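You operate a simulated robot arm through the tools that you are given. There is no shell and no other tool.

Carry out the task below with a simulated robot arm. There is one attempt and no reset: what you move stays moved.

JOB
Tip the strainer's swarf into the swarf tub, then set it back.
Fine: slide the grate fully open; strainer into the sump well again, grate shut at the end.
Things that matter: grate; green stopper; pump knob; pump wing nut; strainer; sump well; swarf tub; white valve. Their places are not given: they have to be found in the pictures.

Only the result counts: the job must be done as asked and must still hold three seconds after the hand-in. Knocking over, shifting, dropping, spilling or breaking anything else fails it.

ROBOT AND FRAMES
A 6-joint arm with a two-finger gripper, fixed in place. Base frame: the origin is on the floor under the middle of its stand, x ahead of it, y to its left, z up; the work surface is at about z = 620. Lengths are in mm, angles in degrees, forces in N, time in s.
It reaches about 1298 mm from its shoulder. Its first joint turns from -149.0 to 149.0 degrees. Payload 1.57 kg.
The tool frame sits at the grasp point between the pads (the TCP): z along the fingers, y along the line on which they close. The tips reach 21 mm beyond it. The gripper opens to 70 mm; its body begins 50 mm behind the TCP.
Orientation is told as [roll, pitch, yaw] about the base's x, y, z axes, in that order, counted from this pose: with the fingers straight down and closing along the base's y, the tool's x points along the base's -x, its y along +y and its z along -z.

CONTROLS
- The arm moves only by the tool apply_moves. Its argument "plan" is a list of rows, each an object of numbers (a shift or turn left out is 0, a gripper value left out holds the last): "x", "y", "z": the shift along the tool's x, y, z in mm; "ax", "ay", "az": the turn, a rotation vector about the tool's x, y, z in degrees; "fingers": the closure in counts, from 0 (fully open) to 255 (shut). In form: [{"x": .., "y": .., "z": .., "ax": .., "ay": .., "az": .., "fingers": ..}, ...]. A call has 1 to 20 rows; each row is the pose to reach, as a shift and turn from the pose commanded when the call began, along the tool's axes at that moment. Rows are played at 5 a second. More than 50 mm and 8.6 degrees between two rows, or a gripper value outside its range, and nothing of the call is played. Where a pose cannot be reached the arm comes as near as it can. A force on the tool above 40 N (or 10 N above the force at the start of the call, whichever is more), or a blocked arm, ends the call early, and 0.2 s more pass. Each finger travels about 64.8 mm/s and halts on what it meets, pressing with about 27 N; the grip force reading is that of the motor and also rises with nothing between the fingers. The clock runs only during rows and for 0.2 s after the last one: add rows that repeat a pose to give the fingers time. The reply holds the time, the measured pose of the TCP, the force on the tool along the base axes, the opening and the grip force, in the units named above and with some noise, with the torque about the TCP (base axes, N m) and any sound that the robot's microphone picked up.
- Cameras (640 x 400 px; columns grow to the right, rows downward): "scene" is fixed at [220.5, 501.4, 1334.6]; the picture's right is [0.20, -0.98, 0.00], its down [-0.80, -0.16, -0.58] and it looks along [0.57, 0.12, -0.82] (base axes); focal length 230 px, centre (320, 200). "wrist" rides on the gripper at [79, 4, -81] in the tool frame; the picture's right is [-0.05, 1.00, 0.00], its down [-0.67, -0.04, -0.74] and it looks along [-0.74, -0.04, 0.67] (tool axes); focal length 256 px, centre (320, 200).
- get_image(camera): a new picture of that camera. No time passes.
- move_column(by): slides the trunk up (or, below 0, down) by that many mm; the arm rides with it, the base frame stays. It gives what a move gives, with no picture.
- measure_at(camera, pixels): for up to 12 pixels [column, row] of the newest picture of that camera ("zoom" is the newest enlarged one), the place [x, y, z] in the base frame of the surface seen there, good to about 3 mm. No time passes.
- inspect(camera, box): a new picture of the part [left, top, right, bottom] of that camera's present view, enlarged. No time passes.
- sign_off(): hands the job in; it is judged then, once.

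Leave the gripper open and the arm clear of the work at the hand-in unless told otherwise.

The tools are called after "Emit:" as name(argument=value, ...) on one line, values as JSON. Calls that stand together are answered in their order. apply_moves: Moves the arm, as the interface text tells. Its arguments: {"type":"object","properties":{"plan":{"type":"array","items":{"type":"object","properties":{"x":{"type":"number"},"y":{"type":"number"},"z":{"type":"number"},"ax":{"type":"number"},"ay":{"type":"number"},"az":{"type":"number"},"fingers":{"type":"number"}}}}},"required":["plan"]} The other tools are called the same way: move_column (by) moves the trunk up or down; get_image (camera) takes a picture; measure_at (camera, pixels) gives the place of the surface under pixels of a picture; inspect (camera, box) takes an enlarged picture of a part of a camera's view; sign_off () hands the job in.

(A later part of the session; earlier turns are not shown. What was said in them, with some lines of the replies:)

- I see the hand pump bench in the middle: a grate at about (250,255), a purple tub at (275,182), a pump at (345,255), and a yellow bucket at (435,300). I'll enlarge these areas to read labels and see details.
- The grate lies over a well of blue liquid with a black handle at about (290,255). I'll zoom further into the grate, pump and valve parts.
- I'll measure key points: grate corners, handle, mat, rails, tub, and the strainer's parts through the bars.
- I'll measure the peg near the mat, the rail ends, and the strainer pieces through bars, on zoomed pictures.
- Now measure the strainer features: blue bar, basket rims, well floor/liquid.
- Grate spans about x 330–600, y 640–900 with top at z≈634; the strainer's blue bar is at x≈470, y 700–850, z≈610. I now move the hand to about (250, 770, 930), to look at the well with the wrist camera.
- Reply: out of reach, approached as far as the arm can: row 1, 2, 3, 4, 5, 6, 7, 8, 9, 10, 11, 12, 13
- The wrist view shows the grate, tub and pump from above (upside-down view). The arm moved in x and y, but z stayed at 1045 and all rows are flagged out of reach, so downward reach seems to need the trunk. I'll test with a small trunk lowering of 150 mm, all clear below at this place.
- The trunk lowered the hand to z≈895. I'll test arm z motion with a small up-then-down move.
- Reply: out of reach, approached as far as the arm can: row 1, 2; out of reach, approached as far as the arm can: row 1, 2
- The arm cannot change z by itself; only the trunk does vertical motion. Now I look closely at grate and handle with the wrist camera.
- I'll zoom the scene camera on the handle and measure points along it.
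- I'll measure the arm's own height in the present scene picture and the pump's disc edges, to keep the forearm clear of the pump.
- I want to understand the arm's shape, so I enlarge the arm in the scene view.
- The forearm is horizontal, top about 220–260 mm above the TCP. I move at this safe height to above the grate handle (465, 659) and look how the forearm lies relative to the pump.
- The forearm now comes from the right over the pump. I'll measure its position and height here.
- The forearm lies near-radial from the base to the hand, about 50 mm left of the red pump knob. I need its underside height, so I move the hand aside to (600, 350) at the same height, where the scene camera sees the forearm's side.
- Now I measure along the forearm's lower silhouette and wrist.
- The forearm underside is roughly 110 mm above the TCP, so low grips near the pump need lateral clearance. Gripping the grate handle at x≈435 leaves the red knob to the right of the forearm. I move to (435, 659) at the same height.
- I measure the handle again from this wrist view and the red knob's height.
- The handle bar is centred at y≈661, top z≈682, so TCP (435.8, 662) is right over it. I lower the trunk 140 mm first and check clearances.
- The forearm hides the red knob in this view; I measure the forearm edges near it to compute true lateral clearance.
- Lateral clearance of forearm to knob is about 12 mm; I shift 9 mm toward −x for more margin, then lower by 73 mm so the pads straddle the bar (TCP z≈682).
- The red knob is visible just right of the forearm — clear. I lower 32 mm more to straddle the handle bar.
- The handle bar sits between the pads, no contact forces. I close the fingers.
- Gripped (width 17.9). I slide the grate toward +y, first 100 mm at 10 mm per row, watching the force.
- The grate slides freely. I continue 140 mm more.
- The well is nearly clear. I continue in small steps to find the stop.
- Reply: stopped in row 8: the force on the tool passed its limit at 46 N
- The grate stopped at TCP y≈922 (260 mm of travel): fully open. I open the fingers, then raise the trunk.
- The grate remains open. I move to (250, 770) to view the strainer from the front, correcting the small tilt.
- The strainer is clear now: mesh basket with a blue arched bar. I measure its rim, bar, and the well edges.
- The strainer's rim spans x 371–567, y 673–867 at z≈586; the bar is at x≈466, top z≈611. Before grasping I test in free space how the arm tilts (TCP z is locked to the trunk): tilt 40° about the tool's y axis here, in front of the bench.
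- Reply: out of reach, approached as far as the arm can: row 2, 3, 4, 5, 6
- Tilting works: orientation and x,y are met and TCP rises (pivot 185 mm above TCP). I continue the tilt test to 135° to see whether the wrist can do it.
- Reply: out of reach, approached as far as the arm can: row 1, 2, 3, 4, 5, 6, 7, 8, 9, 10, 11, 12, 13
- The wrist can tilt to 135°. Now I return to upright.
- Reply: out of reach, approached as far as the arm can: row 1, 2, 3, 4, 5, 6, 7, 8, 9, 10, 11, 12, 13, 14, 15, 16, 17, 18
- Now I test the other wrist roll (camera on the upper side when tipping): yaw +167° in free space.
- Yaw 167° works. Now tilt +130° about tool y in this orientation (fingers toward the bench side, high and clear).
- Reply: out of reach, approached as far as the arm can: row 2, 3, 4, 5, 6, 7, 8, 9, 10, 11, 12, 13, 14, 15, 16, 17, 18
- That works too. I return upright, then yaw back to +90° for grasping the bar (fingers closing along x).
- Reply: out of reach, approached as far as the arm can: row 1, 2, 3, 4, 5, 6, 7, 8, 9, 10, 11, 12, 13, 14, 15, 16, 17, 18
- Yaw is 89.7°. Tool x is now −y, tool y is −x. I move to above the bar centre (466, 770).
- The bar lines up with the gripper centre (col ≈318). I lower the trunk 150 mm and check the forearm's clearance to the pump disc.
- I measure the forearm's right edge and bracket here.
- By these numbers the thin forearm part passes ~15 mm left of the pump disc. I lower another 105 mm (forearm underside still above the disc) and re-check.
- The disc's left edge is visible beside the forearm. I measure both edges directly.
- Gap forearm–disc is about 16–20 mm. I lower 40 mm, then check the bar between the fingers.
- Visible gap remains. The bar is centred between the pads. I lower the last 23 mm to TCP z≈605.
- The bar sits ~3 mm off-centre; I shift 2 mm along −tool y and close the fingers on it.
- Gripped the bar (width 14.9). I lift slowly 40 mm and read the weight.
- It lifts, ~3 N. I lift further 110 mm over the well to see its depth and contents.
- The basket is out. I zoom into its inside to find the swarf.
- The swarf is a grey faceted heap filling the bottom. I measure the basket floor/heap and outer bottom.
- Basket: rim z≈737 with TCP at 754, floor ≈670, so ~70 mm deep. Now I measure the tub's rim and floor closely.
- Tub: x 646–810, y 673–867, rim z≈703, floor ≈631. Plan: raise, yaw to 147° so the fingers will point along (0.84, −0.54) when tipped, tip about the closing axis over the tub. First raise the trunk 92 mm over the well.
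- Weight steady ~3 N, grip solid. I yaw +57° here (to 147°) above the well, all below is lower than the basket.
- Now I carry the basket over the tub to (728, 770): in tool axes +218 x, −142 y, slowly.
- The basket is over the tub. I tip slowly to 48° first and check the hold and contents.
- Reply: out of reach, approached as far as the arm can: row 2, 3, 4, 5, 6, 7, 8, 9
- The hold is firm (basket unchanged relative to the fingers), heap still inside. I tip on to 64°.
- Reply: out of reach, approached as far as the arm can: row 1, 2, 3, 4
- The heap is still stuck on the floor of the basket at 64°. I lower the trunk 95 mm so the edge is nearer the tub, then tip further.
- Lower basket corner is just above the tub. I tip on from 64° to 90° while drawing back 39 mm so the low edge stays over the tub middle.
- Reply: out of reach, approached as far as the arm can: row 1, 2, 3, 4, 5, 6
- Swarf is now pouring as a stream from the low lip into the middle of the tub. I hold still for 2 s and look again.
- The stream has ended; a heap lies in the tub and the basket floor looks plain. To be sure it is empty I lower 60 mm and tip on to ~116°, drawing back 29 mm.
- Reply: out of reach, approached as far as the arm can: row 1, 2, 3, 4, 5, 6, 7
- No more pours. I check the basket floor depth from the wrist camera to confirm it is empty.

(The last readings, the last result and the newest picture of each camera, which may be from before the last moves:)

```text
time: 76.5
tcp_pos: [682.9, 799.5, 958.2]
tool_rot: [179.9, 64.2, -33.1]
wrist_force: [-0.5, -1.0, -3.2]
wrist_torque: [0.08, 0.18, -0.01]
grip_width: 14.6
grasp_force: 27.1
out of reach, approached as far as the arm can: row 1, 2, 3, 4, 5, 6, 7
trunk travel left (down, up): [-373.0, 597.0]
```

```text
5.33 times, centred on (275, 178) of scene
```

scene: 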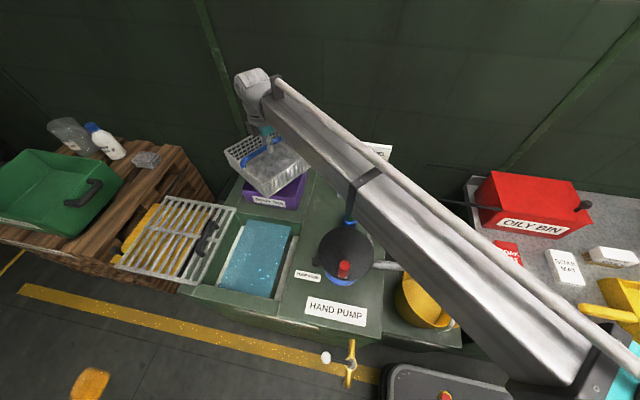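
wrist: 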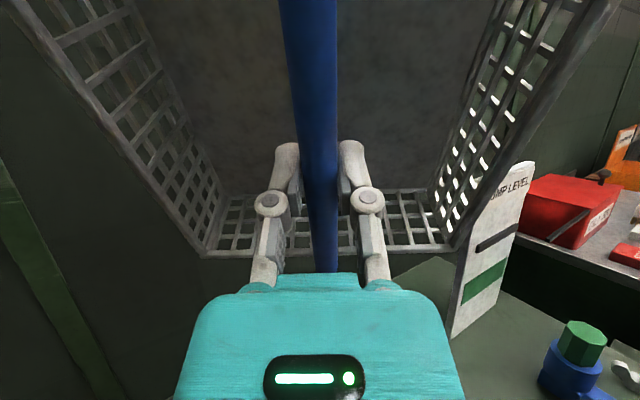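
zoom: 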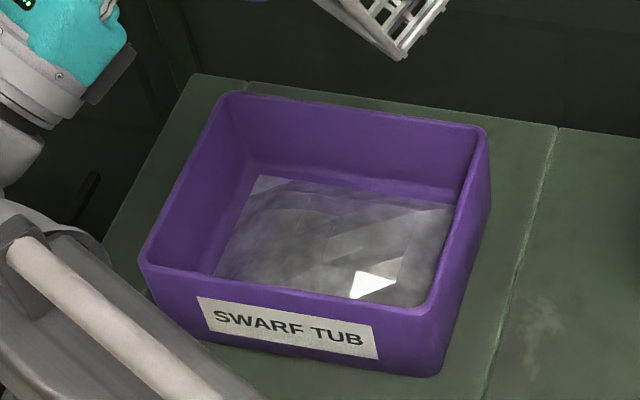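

The floor is 87 mm from the TCP – the bare bottom, so the basket is empty, and the swarf lies in the tub. I raise the trunk 155 mm and tip back upright.

Emit:
move_column(by=155)

Emit:
apply_moves(plan=[{"ay": -5}, {"ay": -13}, {"ay": -21}, {"ay": -29}, {"ay": -37}, {"ay": -45}, {"ay": -53}, {"ay": -61}, {"ay": -69}, {"ay": -77}, {"ay": -85}, {"ay": -93}, {"ay": -101}, {"ay": -108}, {"ay": -113}, {"ay": -115.8}, {"ay": -115.8}])

Emit:
get_image(camera="wrist")

Emit:
get_image(camera="scene")

```text
time: 78.3
tcp_pos: [683.0, 800.3, 1113.9]
tool_rot: [179.8, 64.3, -33.1]
wrist_force: [0.5, -0.3, -2.1]
wrist_torque: [0.12, 0.16, 0.0]
grip_width: 14.8
grasp_force: 26.9
trunk travel left (down, up): [-528.0, 442.0]
```

```text
time: 81.9
tcp_pos: [676.2, 795.3, 847.2]
tool_rot: [0.1, -0.2, 147.1]
wrist_force: [-0.4, 1.2, -3.2]
wrist_torque: [0.02, 0.01, 0.02]
grip_width: 14.8
grasp_force: 26.9
out of reach, approached as far as the arm can: row 1, 2, 3, 4, 5, 6, 7, 8, 9, 10, 11, 12, 13, 14, 15, 16, 17
trunk travel left (down, up): [-528.0, 442.0]
```

```text
taken
```

wrist: 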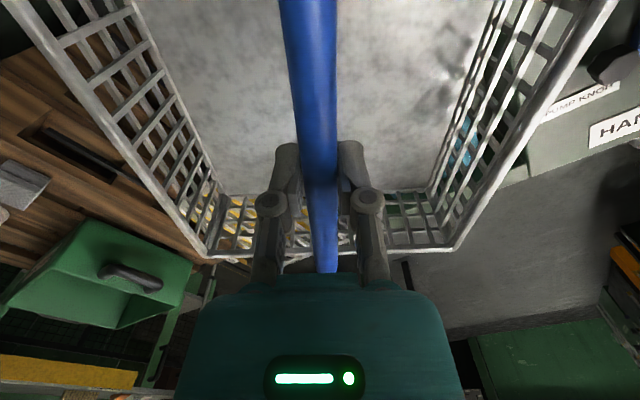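

```text
taken
```

scene: 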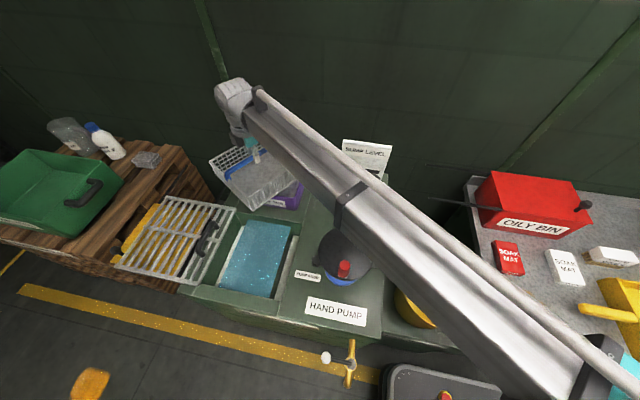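

Upright and empty. Now I carry the basket back over the well to (467.4, 769.6): tool shift −161 x, +135 y.

Emit:
apply_moves(plan=[{"x": -8, "y": 7}, {"x": -24, "y": 20}, {"x": -44, "y": 37}, {"x": -66, "y": 55}, {"x": -88, "y": 74}, {"x": -110, "y": 92}, {"x": -130, "y": 109}, {"x": -148, "y": 124}, {"x": -157, "y": 132}, {"x": -161.1, "y": 135.3}, {"x": -161.1, "y": 135.3}])

Emit:
apply_moves(plan=[{"az": 7}, {"az": 14}, {"az": 21}, {"az": 28}, {"az": 35}, {"az": 42}, {"az": 49}, {"az": 54}, {"az": 56.9}, {"az": 56.9}, {"az": 56.9}])

Emit:
get_image(camera="wrist")

Emit:
get_image(camera="scene")

```text
time: 84.3
tcp_pos: [475.0, 773.1, 846.9]
tool_rot: [0.0, 0.0, 147.0]
wrist_force: [0.1, 0.1, -2.3]
wrist_torque: [-0.01, -0.02, 0.0]
grip_width: 14.8
grasp_force: 26.8
trunk travel left (down, up): [-528.0, 442.0]
```

```text
time: 86.7
tcp_pos: [474.4, 773.6, 846.2]
tool_rot: [0.1, 0.0, 90.1]
wrist_force: [0.0, -0.2, -3.2]
wrist_torque: [0.0, -0.01, 0.01]
grip_width: 14.8
grasp_force: 27.3
trunk travel left (down, up): [-528.0, 442.0]
```

```text
taken
```

wrist: 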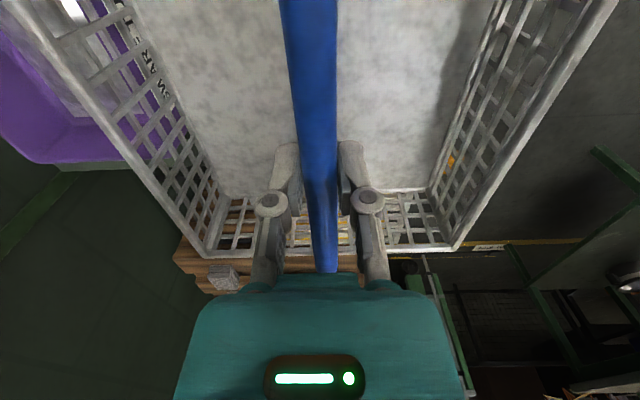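

```text
taken
```

scene: 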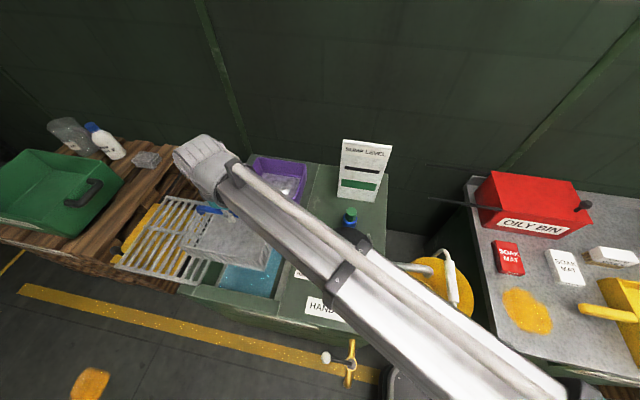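

TCP reads (474.5, 773.4); I correct by −7 x, −4 y to the pick-up place.

Emit:
apply_moves(plan=[{"x": 2, "y": 4}, {"x": 3.8, "y": 7.1}, {"x": 3.8, "y": 7.1}, {"x": 3.8, "y": 7.1}])

Emit:
apply_moves(plan=[{"x": 0}, {"x": 0}])

```text
time: 87.7
tcp_pos: [467.4, 769.7, 847.3]
tool_rot: [0.1, -0.1, 90.1]
wrist_force: [-0.4, -0.4, -3.5]
wrist_torque: [0.02, 0.01, 0.01]
grip_width: 14.7
grasp_force: 27.1
trunk travel left (down, up): [-528.0, 442.0]
```

```text
time: 88.3
tcp_pos: [466.7, 770.2, 847.2]
tool_rot: [0.1, 0.1, 90.1]
wrist_force: [-0.7, 0.6, -2.9]
wrist_torque: [0.0, 0.0, -0.02]
grip_width: 14.8
grasp_force: 26.9
trunk travel left (down, up): [-528.0, 442.0]
```

Aligned. I lower 120 mm and check the basket against the well opening.

Emit:
move_column(by=-120)

Emit:
get_image(camera="wrist")

Emit:
inspect(camera="scene", box=[180, 150, 360, 320])

```text
time: 89.8
tcp_pos: [468.2, 769.9, 727.1]
tool_rot: [0.0, -0.1, 90.1]
wrist_force: [-0.2, -0.1, -2.9]
wrist_torque: [-0.04, 0.01, 0.0]
grip_width: 14.6
grasp_force: 27.0
trunk travel left (down, up): [-408.0, 562.0]
```

```text
taken
```

wrist: 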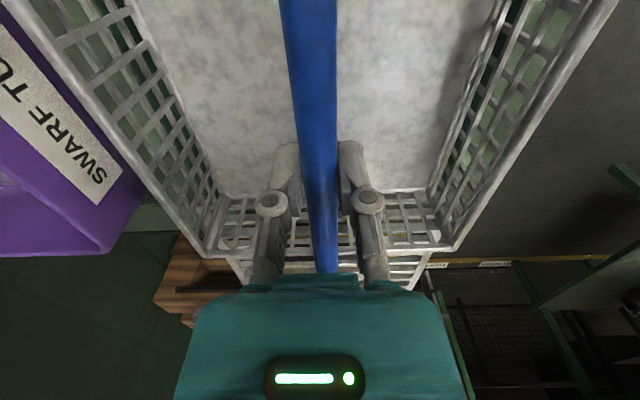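

```text
2.35 times, centred on (270, 235) of scene
```

zoom: 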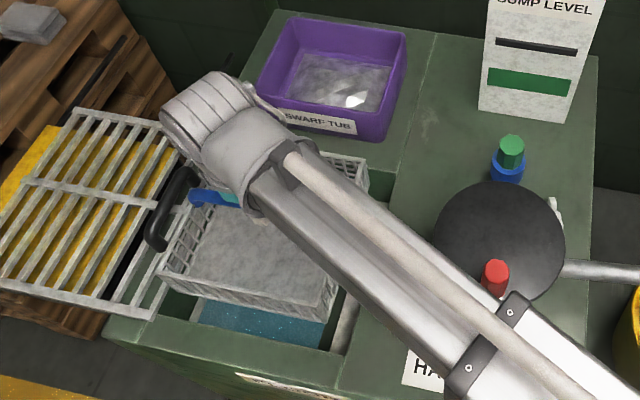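

Well aligned. I lower 95 mm more (TCP ≈632).

Emit:
move_column(by=-95)

Emit:
get_image(camera="wrist")

Emit:
inspect(camera="scene", box=[200, 170, 360, 320])

```text
time: 91.1
tcp_pos: [467.4, 769.9, 632.0]
tool_rot: [0.1, 0.0, 90.1]
wrist_force: [-0.5, -0.4, -3.1]
wrist_torque: [-0.01, 0.01, 0.0]
grip_width: 14.9
grasp_force: 26.8
trunk travel left (down, up): [-313.0, 657.0]
```

```text
taken
```

wrist: 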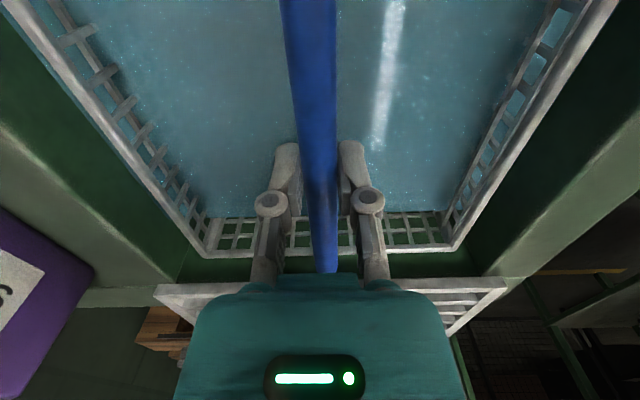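

```text
2.67 times, centred on (280, 245) of scene
```

zoom: 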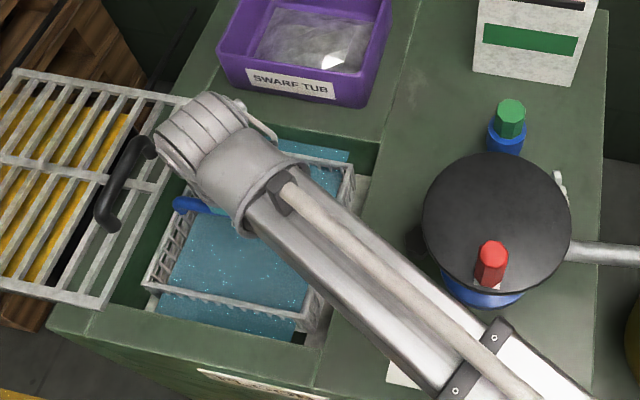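

In the well and level. I lower the last 26 mm to the pick-up height and read the force.

Emit:
move_column(by=-25)

Emit:
move_column(by=-2)

Emit:
get_image(camera="wrist")

```text
time: 91.8
tcp_pos: [467.1, 769.5, 606.5]
tool_rot: [0.1, 0.0, 90.1]
wrist_force: [0.8, -0.4, -2.8]
wrist_torque: [0.01, 0.02, -0.02]
grip_width: 14.3
grasp_force: 26.7
trunk travel left (down, up): [-288.0, 682.0]
```

```text
time: 92.3
tcp_pos: [467.7, 769.2, 606.3]
tool_rot: [0.0, -0.2, 90.1]
wrist_force: [3.2, 4.2, 15.9]
wrist_torque: [-0.39, -0.02, 0.01]
grip_width: 14.9
grasp_force: 27.3
trunk travel left (down, up): [-286.0, 684.0]
```

```text
taken
```

wrist: 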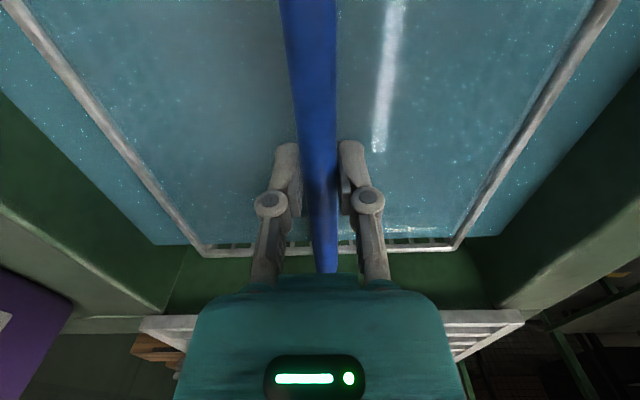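

The basket is seated (16 N upward push). I open the fingers.

Emit:
apply_moves(plan=[{"fingers": 0}, {"fingers": 0}, {"fingers": 0}, {"fingers": 0}, {"fingers": 0}])

Emit:
get_image(camera="wrist")

```text
time: 93.5
tcp_pos: [467.3, 770.8, 605.4]
tool_rot: [0.0, 0.0, 90.1]
wrist_force: [0.2, -0.2, -0.4]
wrist_torque: [0.03, -0.01, 0.0]
grip_width: 70.0
grasp_force: 0.1
trunk travel left (down, up): [-286.0, 684.0]
```

```text
taken
```

wrist: 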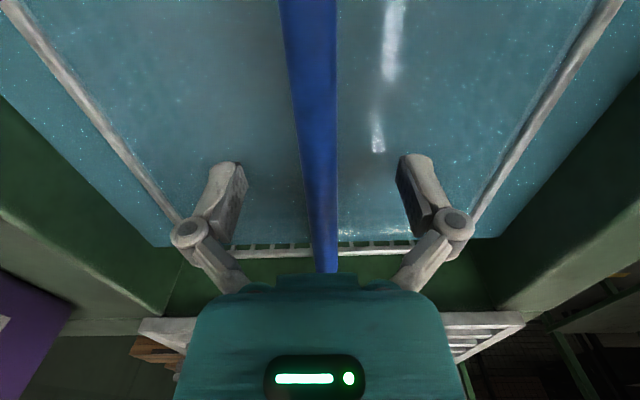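

Released. I raise the trunk 230 mm clear of the well and check the strainer's place.

Emit:
move_column(by=230)

Emit:
get_image(camera="scene")

Emit:
get_image(camera="wrist")

```text
time: 95.9
tcp_pos: [467.4, 769.4, 834.9]
tool_rot: [0.1, -0.1, 90.1]
wrist_force: [-0.5, -0.1, 0.2]
wrist_torque: [0.0, 0.02, 0.02]
grip_width: 70.0
grasp_force: 0.1
trunk travel left (down, up): [-516.0, 454.0]
```

```text
taken
```

scene: 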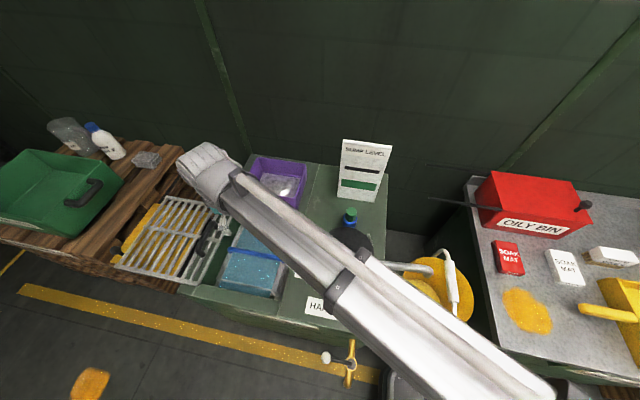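

```text
taken
```

wrist: 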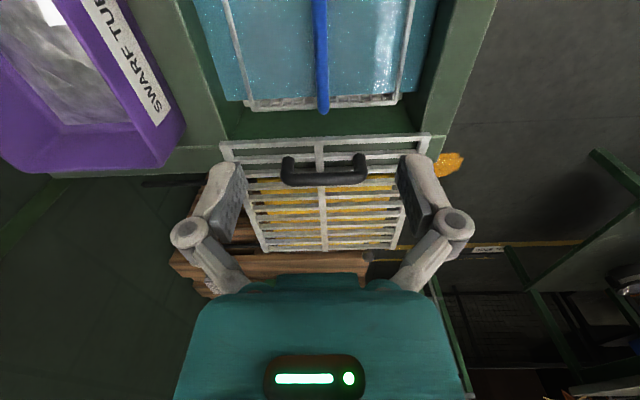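

The strainer sits as before. Now the grate handle: I measure it here from the wrist view.

Emit:
measure_at(camera="wrist", pixels=[[300, 175], [325, 175], [350, 172], [325, 168], [325, 182], [290, 160], [360, 158], [225, 150], [425, 140]])

Emit:
apply_moves(plan=[{"x": -14, "y": 4, "az": 8.2}, {"x": -28, "y": 8, "az": 16.4}, {"x": -42, "y": 12, "az": 24.6}, {"x": -56, "y": 16, "az": 32.8}, {"x": -70, "y": 20, "az": 41}, {"x": -84, "y": 24, "az": 49.2}, {"x": -98, "y": 28, "az": 57.4}, {"x": -112, "y": 32, "az": 65.6}, {"x": -126, "y": 36, "az": 73.8}, {"x": -140, "y": 39, "az": 82}, {"x": -152, "y": 42, "az": 90.1}, {"x": -152, "y": 42, "az": 90.1}])

Emit:
get_image(camera="wrist")

```text
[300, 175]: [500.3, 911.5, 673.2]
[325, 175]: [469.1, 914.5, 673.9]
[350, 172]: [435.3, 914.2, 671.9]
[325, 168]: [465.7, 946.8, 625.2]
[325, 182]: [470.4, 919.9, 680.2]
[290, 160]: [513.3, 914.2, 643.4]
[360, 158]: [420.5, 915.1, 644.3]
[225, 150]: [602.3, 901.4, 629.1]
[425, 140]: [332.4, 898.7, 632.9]
```

```text
time: 98.5
tcp_pos: [425.6, 921.9, 836.2]
tool_rot: [0.0, 0.1, -0.1]
wrist_force: [0.6, -0.1, 0.3]
wrist_torque: [0.0, 0.0, 0.02]
grip_width: 69.7
grasp_force: 0.1
trunk travel left (down, up): [-516.0, 454.0]
```

```text
taken
```

wrist: 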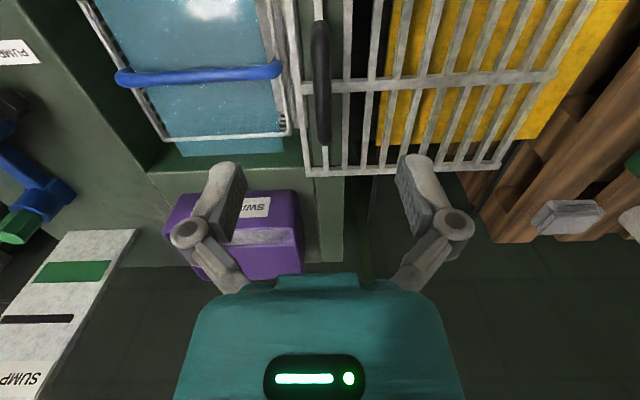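

Handle lines up at col ≈320. I lower 153 mm onto it.

Emit:
move_column(by=-100)

Emit:
move_column(by=-53)

Emit:
get_image(camera="wrist")

```text
time: 99.8
tcp_pos: [425.3, 921.8, 735.7]
tool_rot: [-0.1, 0.1, 0.0]
wrist_force: [-0.1, 1.3, 0.0]
wrist_torque: [-0.04, 0.01, -0.01]
grip_width: 70.1
grasp_force: 0.0
trunk travel left (down, up): [-416.0, 554.0]
```

```text
time: 100.8
tcp_pos: [426.0, 922.6, 681.8]
tool_rot: [0.0, 0.0, 0.1]
wrist_force: [0.1, 0.2, 0.7]
wrist_torque: [0.02, -0.02, 0.0]
grip_width: 70.0
grasp_force: 0.1
trunk travel left (down, up): [-363.0, 607.0]
```

```text
taken
```

wrist: 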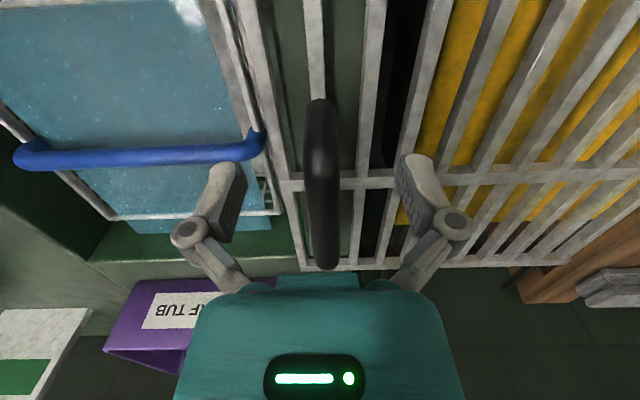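

The handle is between the pads. I close on it.

Emit:
apply_moves(plan=[{"fingers": 255}, {"fingers": 255}, {"fingers": 255}, {"fingers": 255}, {"fingers": 255}])

```text
time: 102.0
tcp_pos: [424.9, 922.0, 682.1]
tool_rot: [0.0, 0.0, -0.1]
wrist_force: [0.8, 0.0, 4.5]
wrist_torque: [0.06, -0.03, 0.01]
grip_width: 17.9
grasp_force: 31.5
trunk travel left (down, up): [-363.0, 607.0]
```

Gripped. I slide the grate shut toward −y, first 180 mm.

Emit:
apply_moves(plan=[{"y": -5}, {"y": -12}, {"y": -20}, {"y": -30}, {"y": -40}, {"y": -50}, {"y": -60}, {"y": -70}, {"y": -80}, {"y": -90}, {"y": -100}, {"y": -110}, {"y": -120}, {"y": -130}, {"y": -140}, {"y": -150}, {"y": -160}, {"y": -170}, {"y": -180}])

Emit:
get_image(camera="scene")

```text
time: 106.0
tcp_pos: [425.2, 740.1, 682.2]
tool_rot: [-0.1, -0.1, -0.1]
wrist_force: [2.8, -0.4, 5.6]
wrist_torque: [0.14, 0.1, -0.03]
grip_width: 17.8
grasp_force: 32.2
trunk travel left (down, up): [-363.0, 607.0]
```

```text
taken
```

scene: 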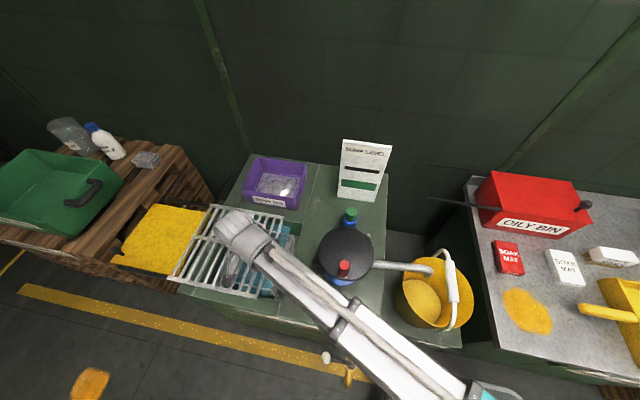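

Continue 70 mm, then creep to the shut stop.

Emit:
apply_moves(plan=[{"y": -8}, {"y": -16}, {"y": -24}, {"y": -32}, {"y": -40}, {"y": -48}, {"y": -56}, {"y": -63}, {"y": -68}, {"y": -70}, {"y": -70}])

Emit:
inspect(camera="scene", box=[190, 180, 390, 330])

```text
time: 108.4
tcp_pos: [424.2, 671.1, 682.0]
tool_rot: [-0.1, 0.1, 0.1]
wrist_force: [0.3, 0.4, 4.3]
wrist_torque: [0.03, -0.08, 0.04]
grip_width: 17.6
grasp_force: 31.5
trunk travel left (down, up): [-363.0, 607.0]
```

```text
2.67 times, centred on (290, 255) of scene
```

zoom: 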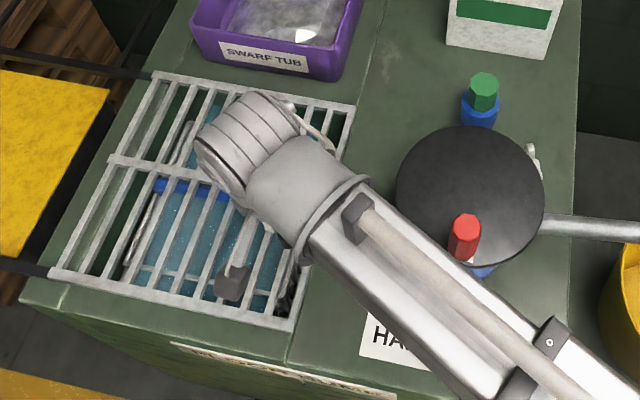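

Still ~9 mm to the start position. I creep 2 mm per row until the stop.

Emit:
apply_moves(plan=[{"y": -2}, {"y": -4}, {"y": -6}, {"y": -8}, {"y": -9}, {"y": -10}, {"y": -11}, {"y": -12}, {"y": -13}, {"y": -14}])

Emit:
get_image(camera="wrist")

Emit:
inspect(camera="scene", box=[190, 180, 390, 330])

```text
time: 110.6
tcp_pos: [425.8, 660.3, 681.4]
tool_rot: [0.3, 0.1, 0.2]
wrist_force: [0.5, 25.4, 15.4]
wrist_torque: [0.52, 0.77, -0.16]
grip_width: 17.6
grasp_force: 32.1
trunk travel left (down, up): [-363.0, 607.0]
```

```text
taken
```

wrist: 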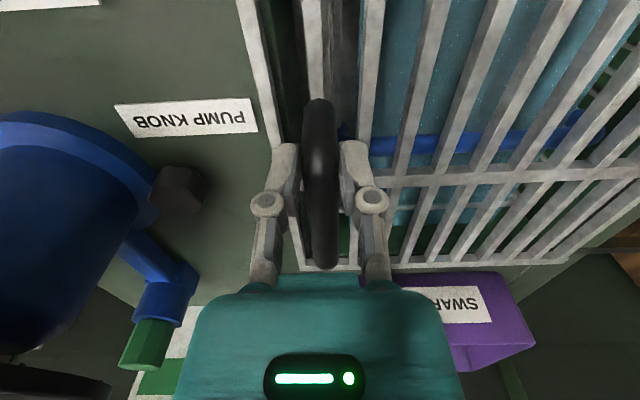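

```text
2.67 times, centred on (290, 255) of scene
```

zoom: 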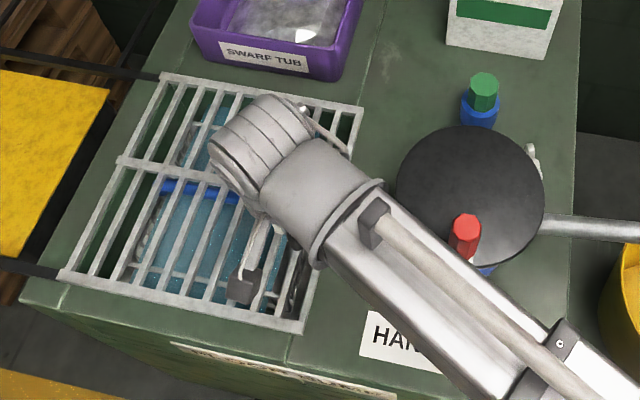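

The grate is against its shut stop (25 N at y≈660). I ease the pressure by 3 mm, then open the fingers.

Emit:
apply_moves(plan=[{"y": 1.5}, {"y": 2.5}, {"y": 2.5}, {"y": 2.5, "fingers": 0}, {"y": 2.5, "fingers": 0}, {"y": 2.5, "fingers": 0}, {"y": 2.5, "fingers": 0}, {"y": 2.5, "fingers": 0}])

Emit:
get_image(camera="wrist")

```text
time: 112.4
tcp_pos: [424.7, 659.9, 681.5]
tool_rot: [0.0, 0.1, 0.0]
wrist_force: [0.2, 0.9, 0.0]
wrist_torque: [0.01, 0.03, -0.05]
grip_width: 69.7
grasp_force: 0.1
trunk travel left (down, up): [-363.0, 607.0]
```

```text
taken
```

wrist: 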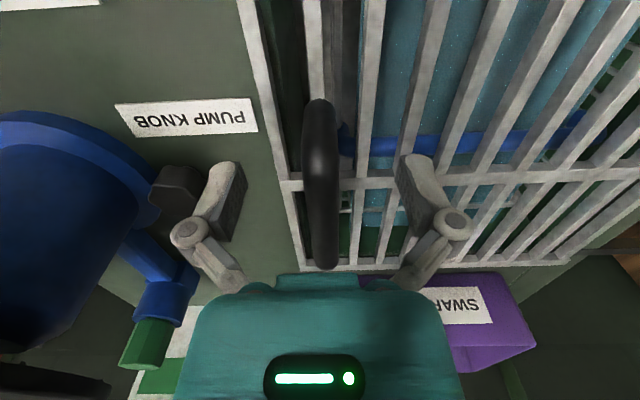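

Released. I raise the trunk 300 mm and then move away to look at the final state.

Emit:
move_column(by=300)

Emit:
apply_moves(plan=[{"x": 30, "y": 18}, {"x": 60, "y": 37}, {"x": 90, "y": 55}, {"x": 120, "y": 74}, {"x": 150, "y": 92}, {"x": 175, "y": 110}, {"x": 175, "y": 110}])

Emit:
get_image(camera="scene")

Emit:
get_image(camera="wrist")

```text
time: 115.4
tcp_pos: [424.1, 659.9, 981.7]
tool_rot: [0.0, 0.1, 0.0]
wrist_force: [0.5, -0.1, -0.2]
wrist_torque: [0.01, 0.02, 0.0]
grip_width: 70.1
grasp_force: 0.1
trunk travel left (down, up): [-663.0, 307.0]
```

```text
time: 117.0
tcp_pos: [250.6, 770.5, 981.4]
tool_rot: [0.0, 0.0, 0.0]
wrist_force: [0.3, -0.6, -0.7]
wrist_torque: [0.0, -0.01, 0.02]
grip_width: 69.9
grasp_force: 0.1
trunk travel left (down, up): [-663.0, 307.0]
```

```text
taken
```

scene: 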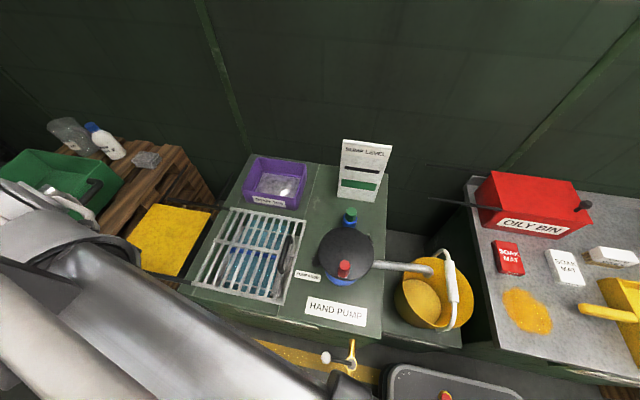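

```text
taken
```

wrist: 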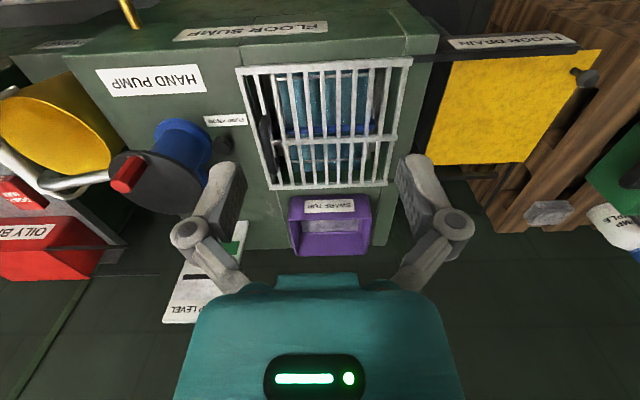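

All looks as at the start with swarf in the tub. I verify the grate, tub surroundings and pump parts in enlarged views.

Emit:
inspect(camera="scene", box=[185, 145, 325, 310])

Emit:
measure_at(camera="scene", pixels=[[237, 210], [193, 285], [274, 302], [290, 240], [260, 160], [246, 197], [275, 182]])

Emit:
inspect(camera="scene", box=[295, 130, 405, 310])

```text
2.42 times, centred on (255, 228) of scene
```

zoom: 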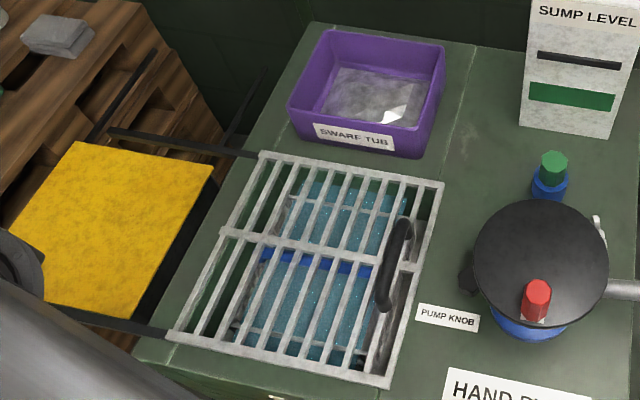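

```text
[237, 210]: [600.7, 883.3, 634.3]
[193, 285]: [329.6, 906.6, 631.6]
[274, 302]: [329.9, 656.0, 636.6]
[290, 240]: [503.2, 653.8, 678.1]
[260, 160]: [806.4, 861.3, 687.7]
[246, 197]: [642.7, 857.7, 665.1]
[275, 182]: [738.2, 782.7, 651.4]
```

```text
2.22 times, centred on (350, 220) of scene
```

zoom: 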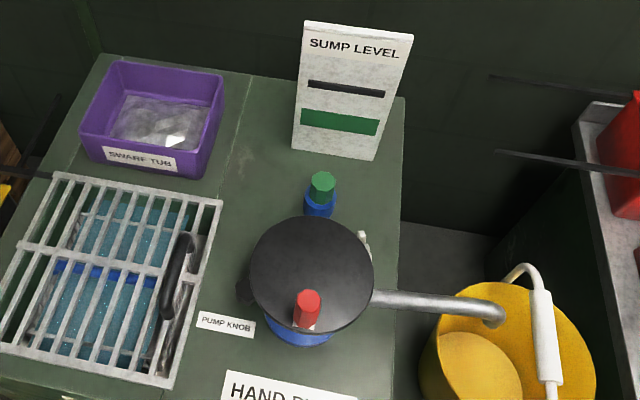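

Measurements match the start: the grate is shut in its first position, the strainer is in the well, the swarf lies in the tub with none around it, and the pump parts are untouched. The gripper is open and the arm is clear, so I hand in.

Emit:
sign_off()

```text
The job is handed in.
```

The job is done and handed in; I don't have the judge's verdict. The strainer's swarf is in the swarf tub, the strainer is back in the sump well, and the grate is shut.

- **Grate:** I slid it open until it hit its stop, about 260 mm of travel. At the end I pushed it shut against its other stop, and its measured position matches the start.
- **Swarf:** I tipped the strainer to about 116°. The stream fell into the tub, a depth check showed the strainer empty, and I saw no swarf outside the tub.
- **Strainer:** I set it down at the spot where I picked it up. The wrist picture there looked the same as before the lift.
- **Everything else:** The pump knob, wing nut, green stopper and white valve were not touched. The final pictures of the bench match the start, apart from the swarf now in the tub.

The gripper was open and the arm clear of the work at the hand-in.
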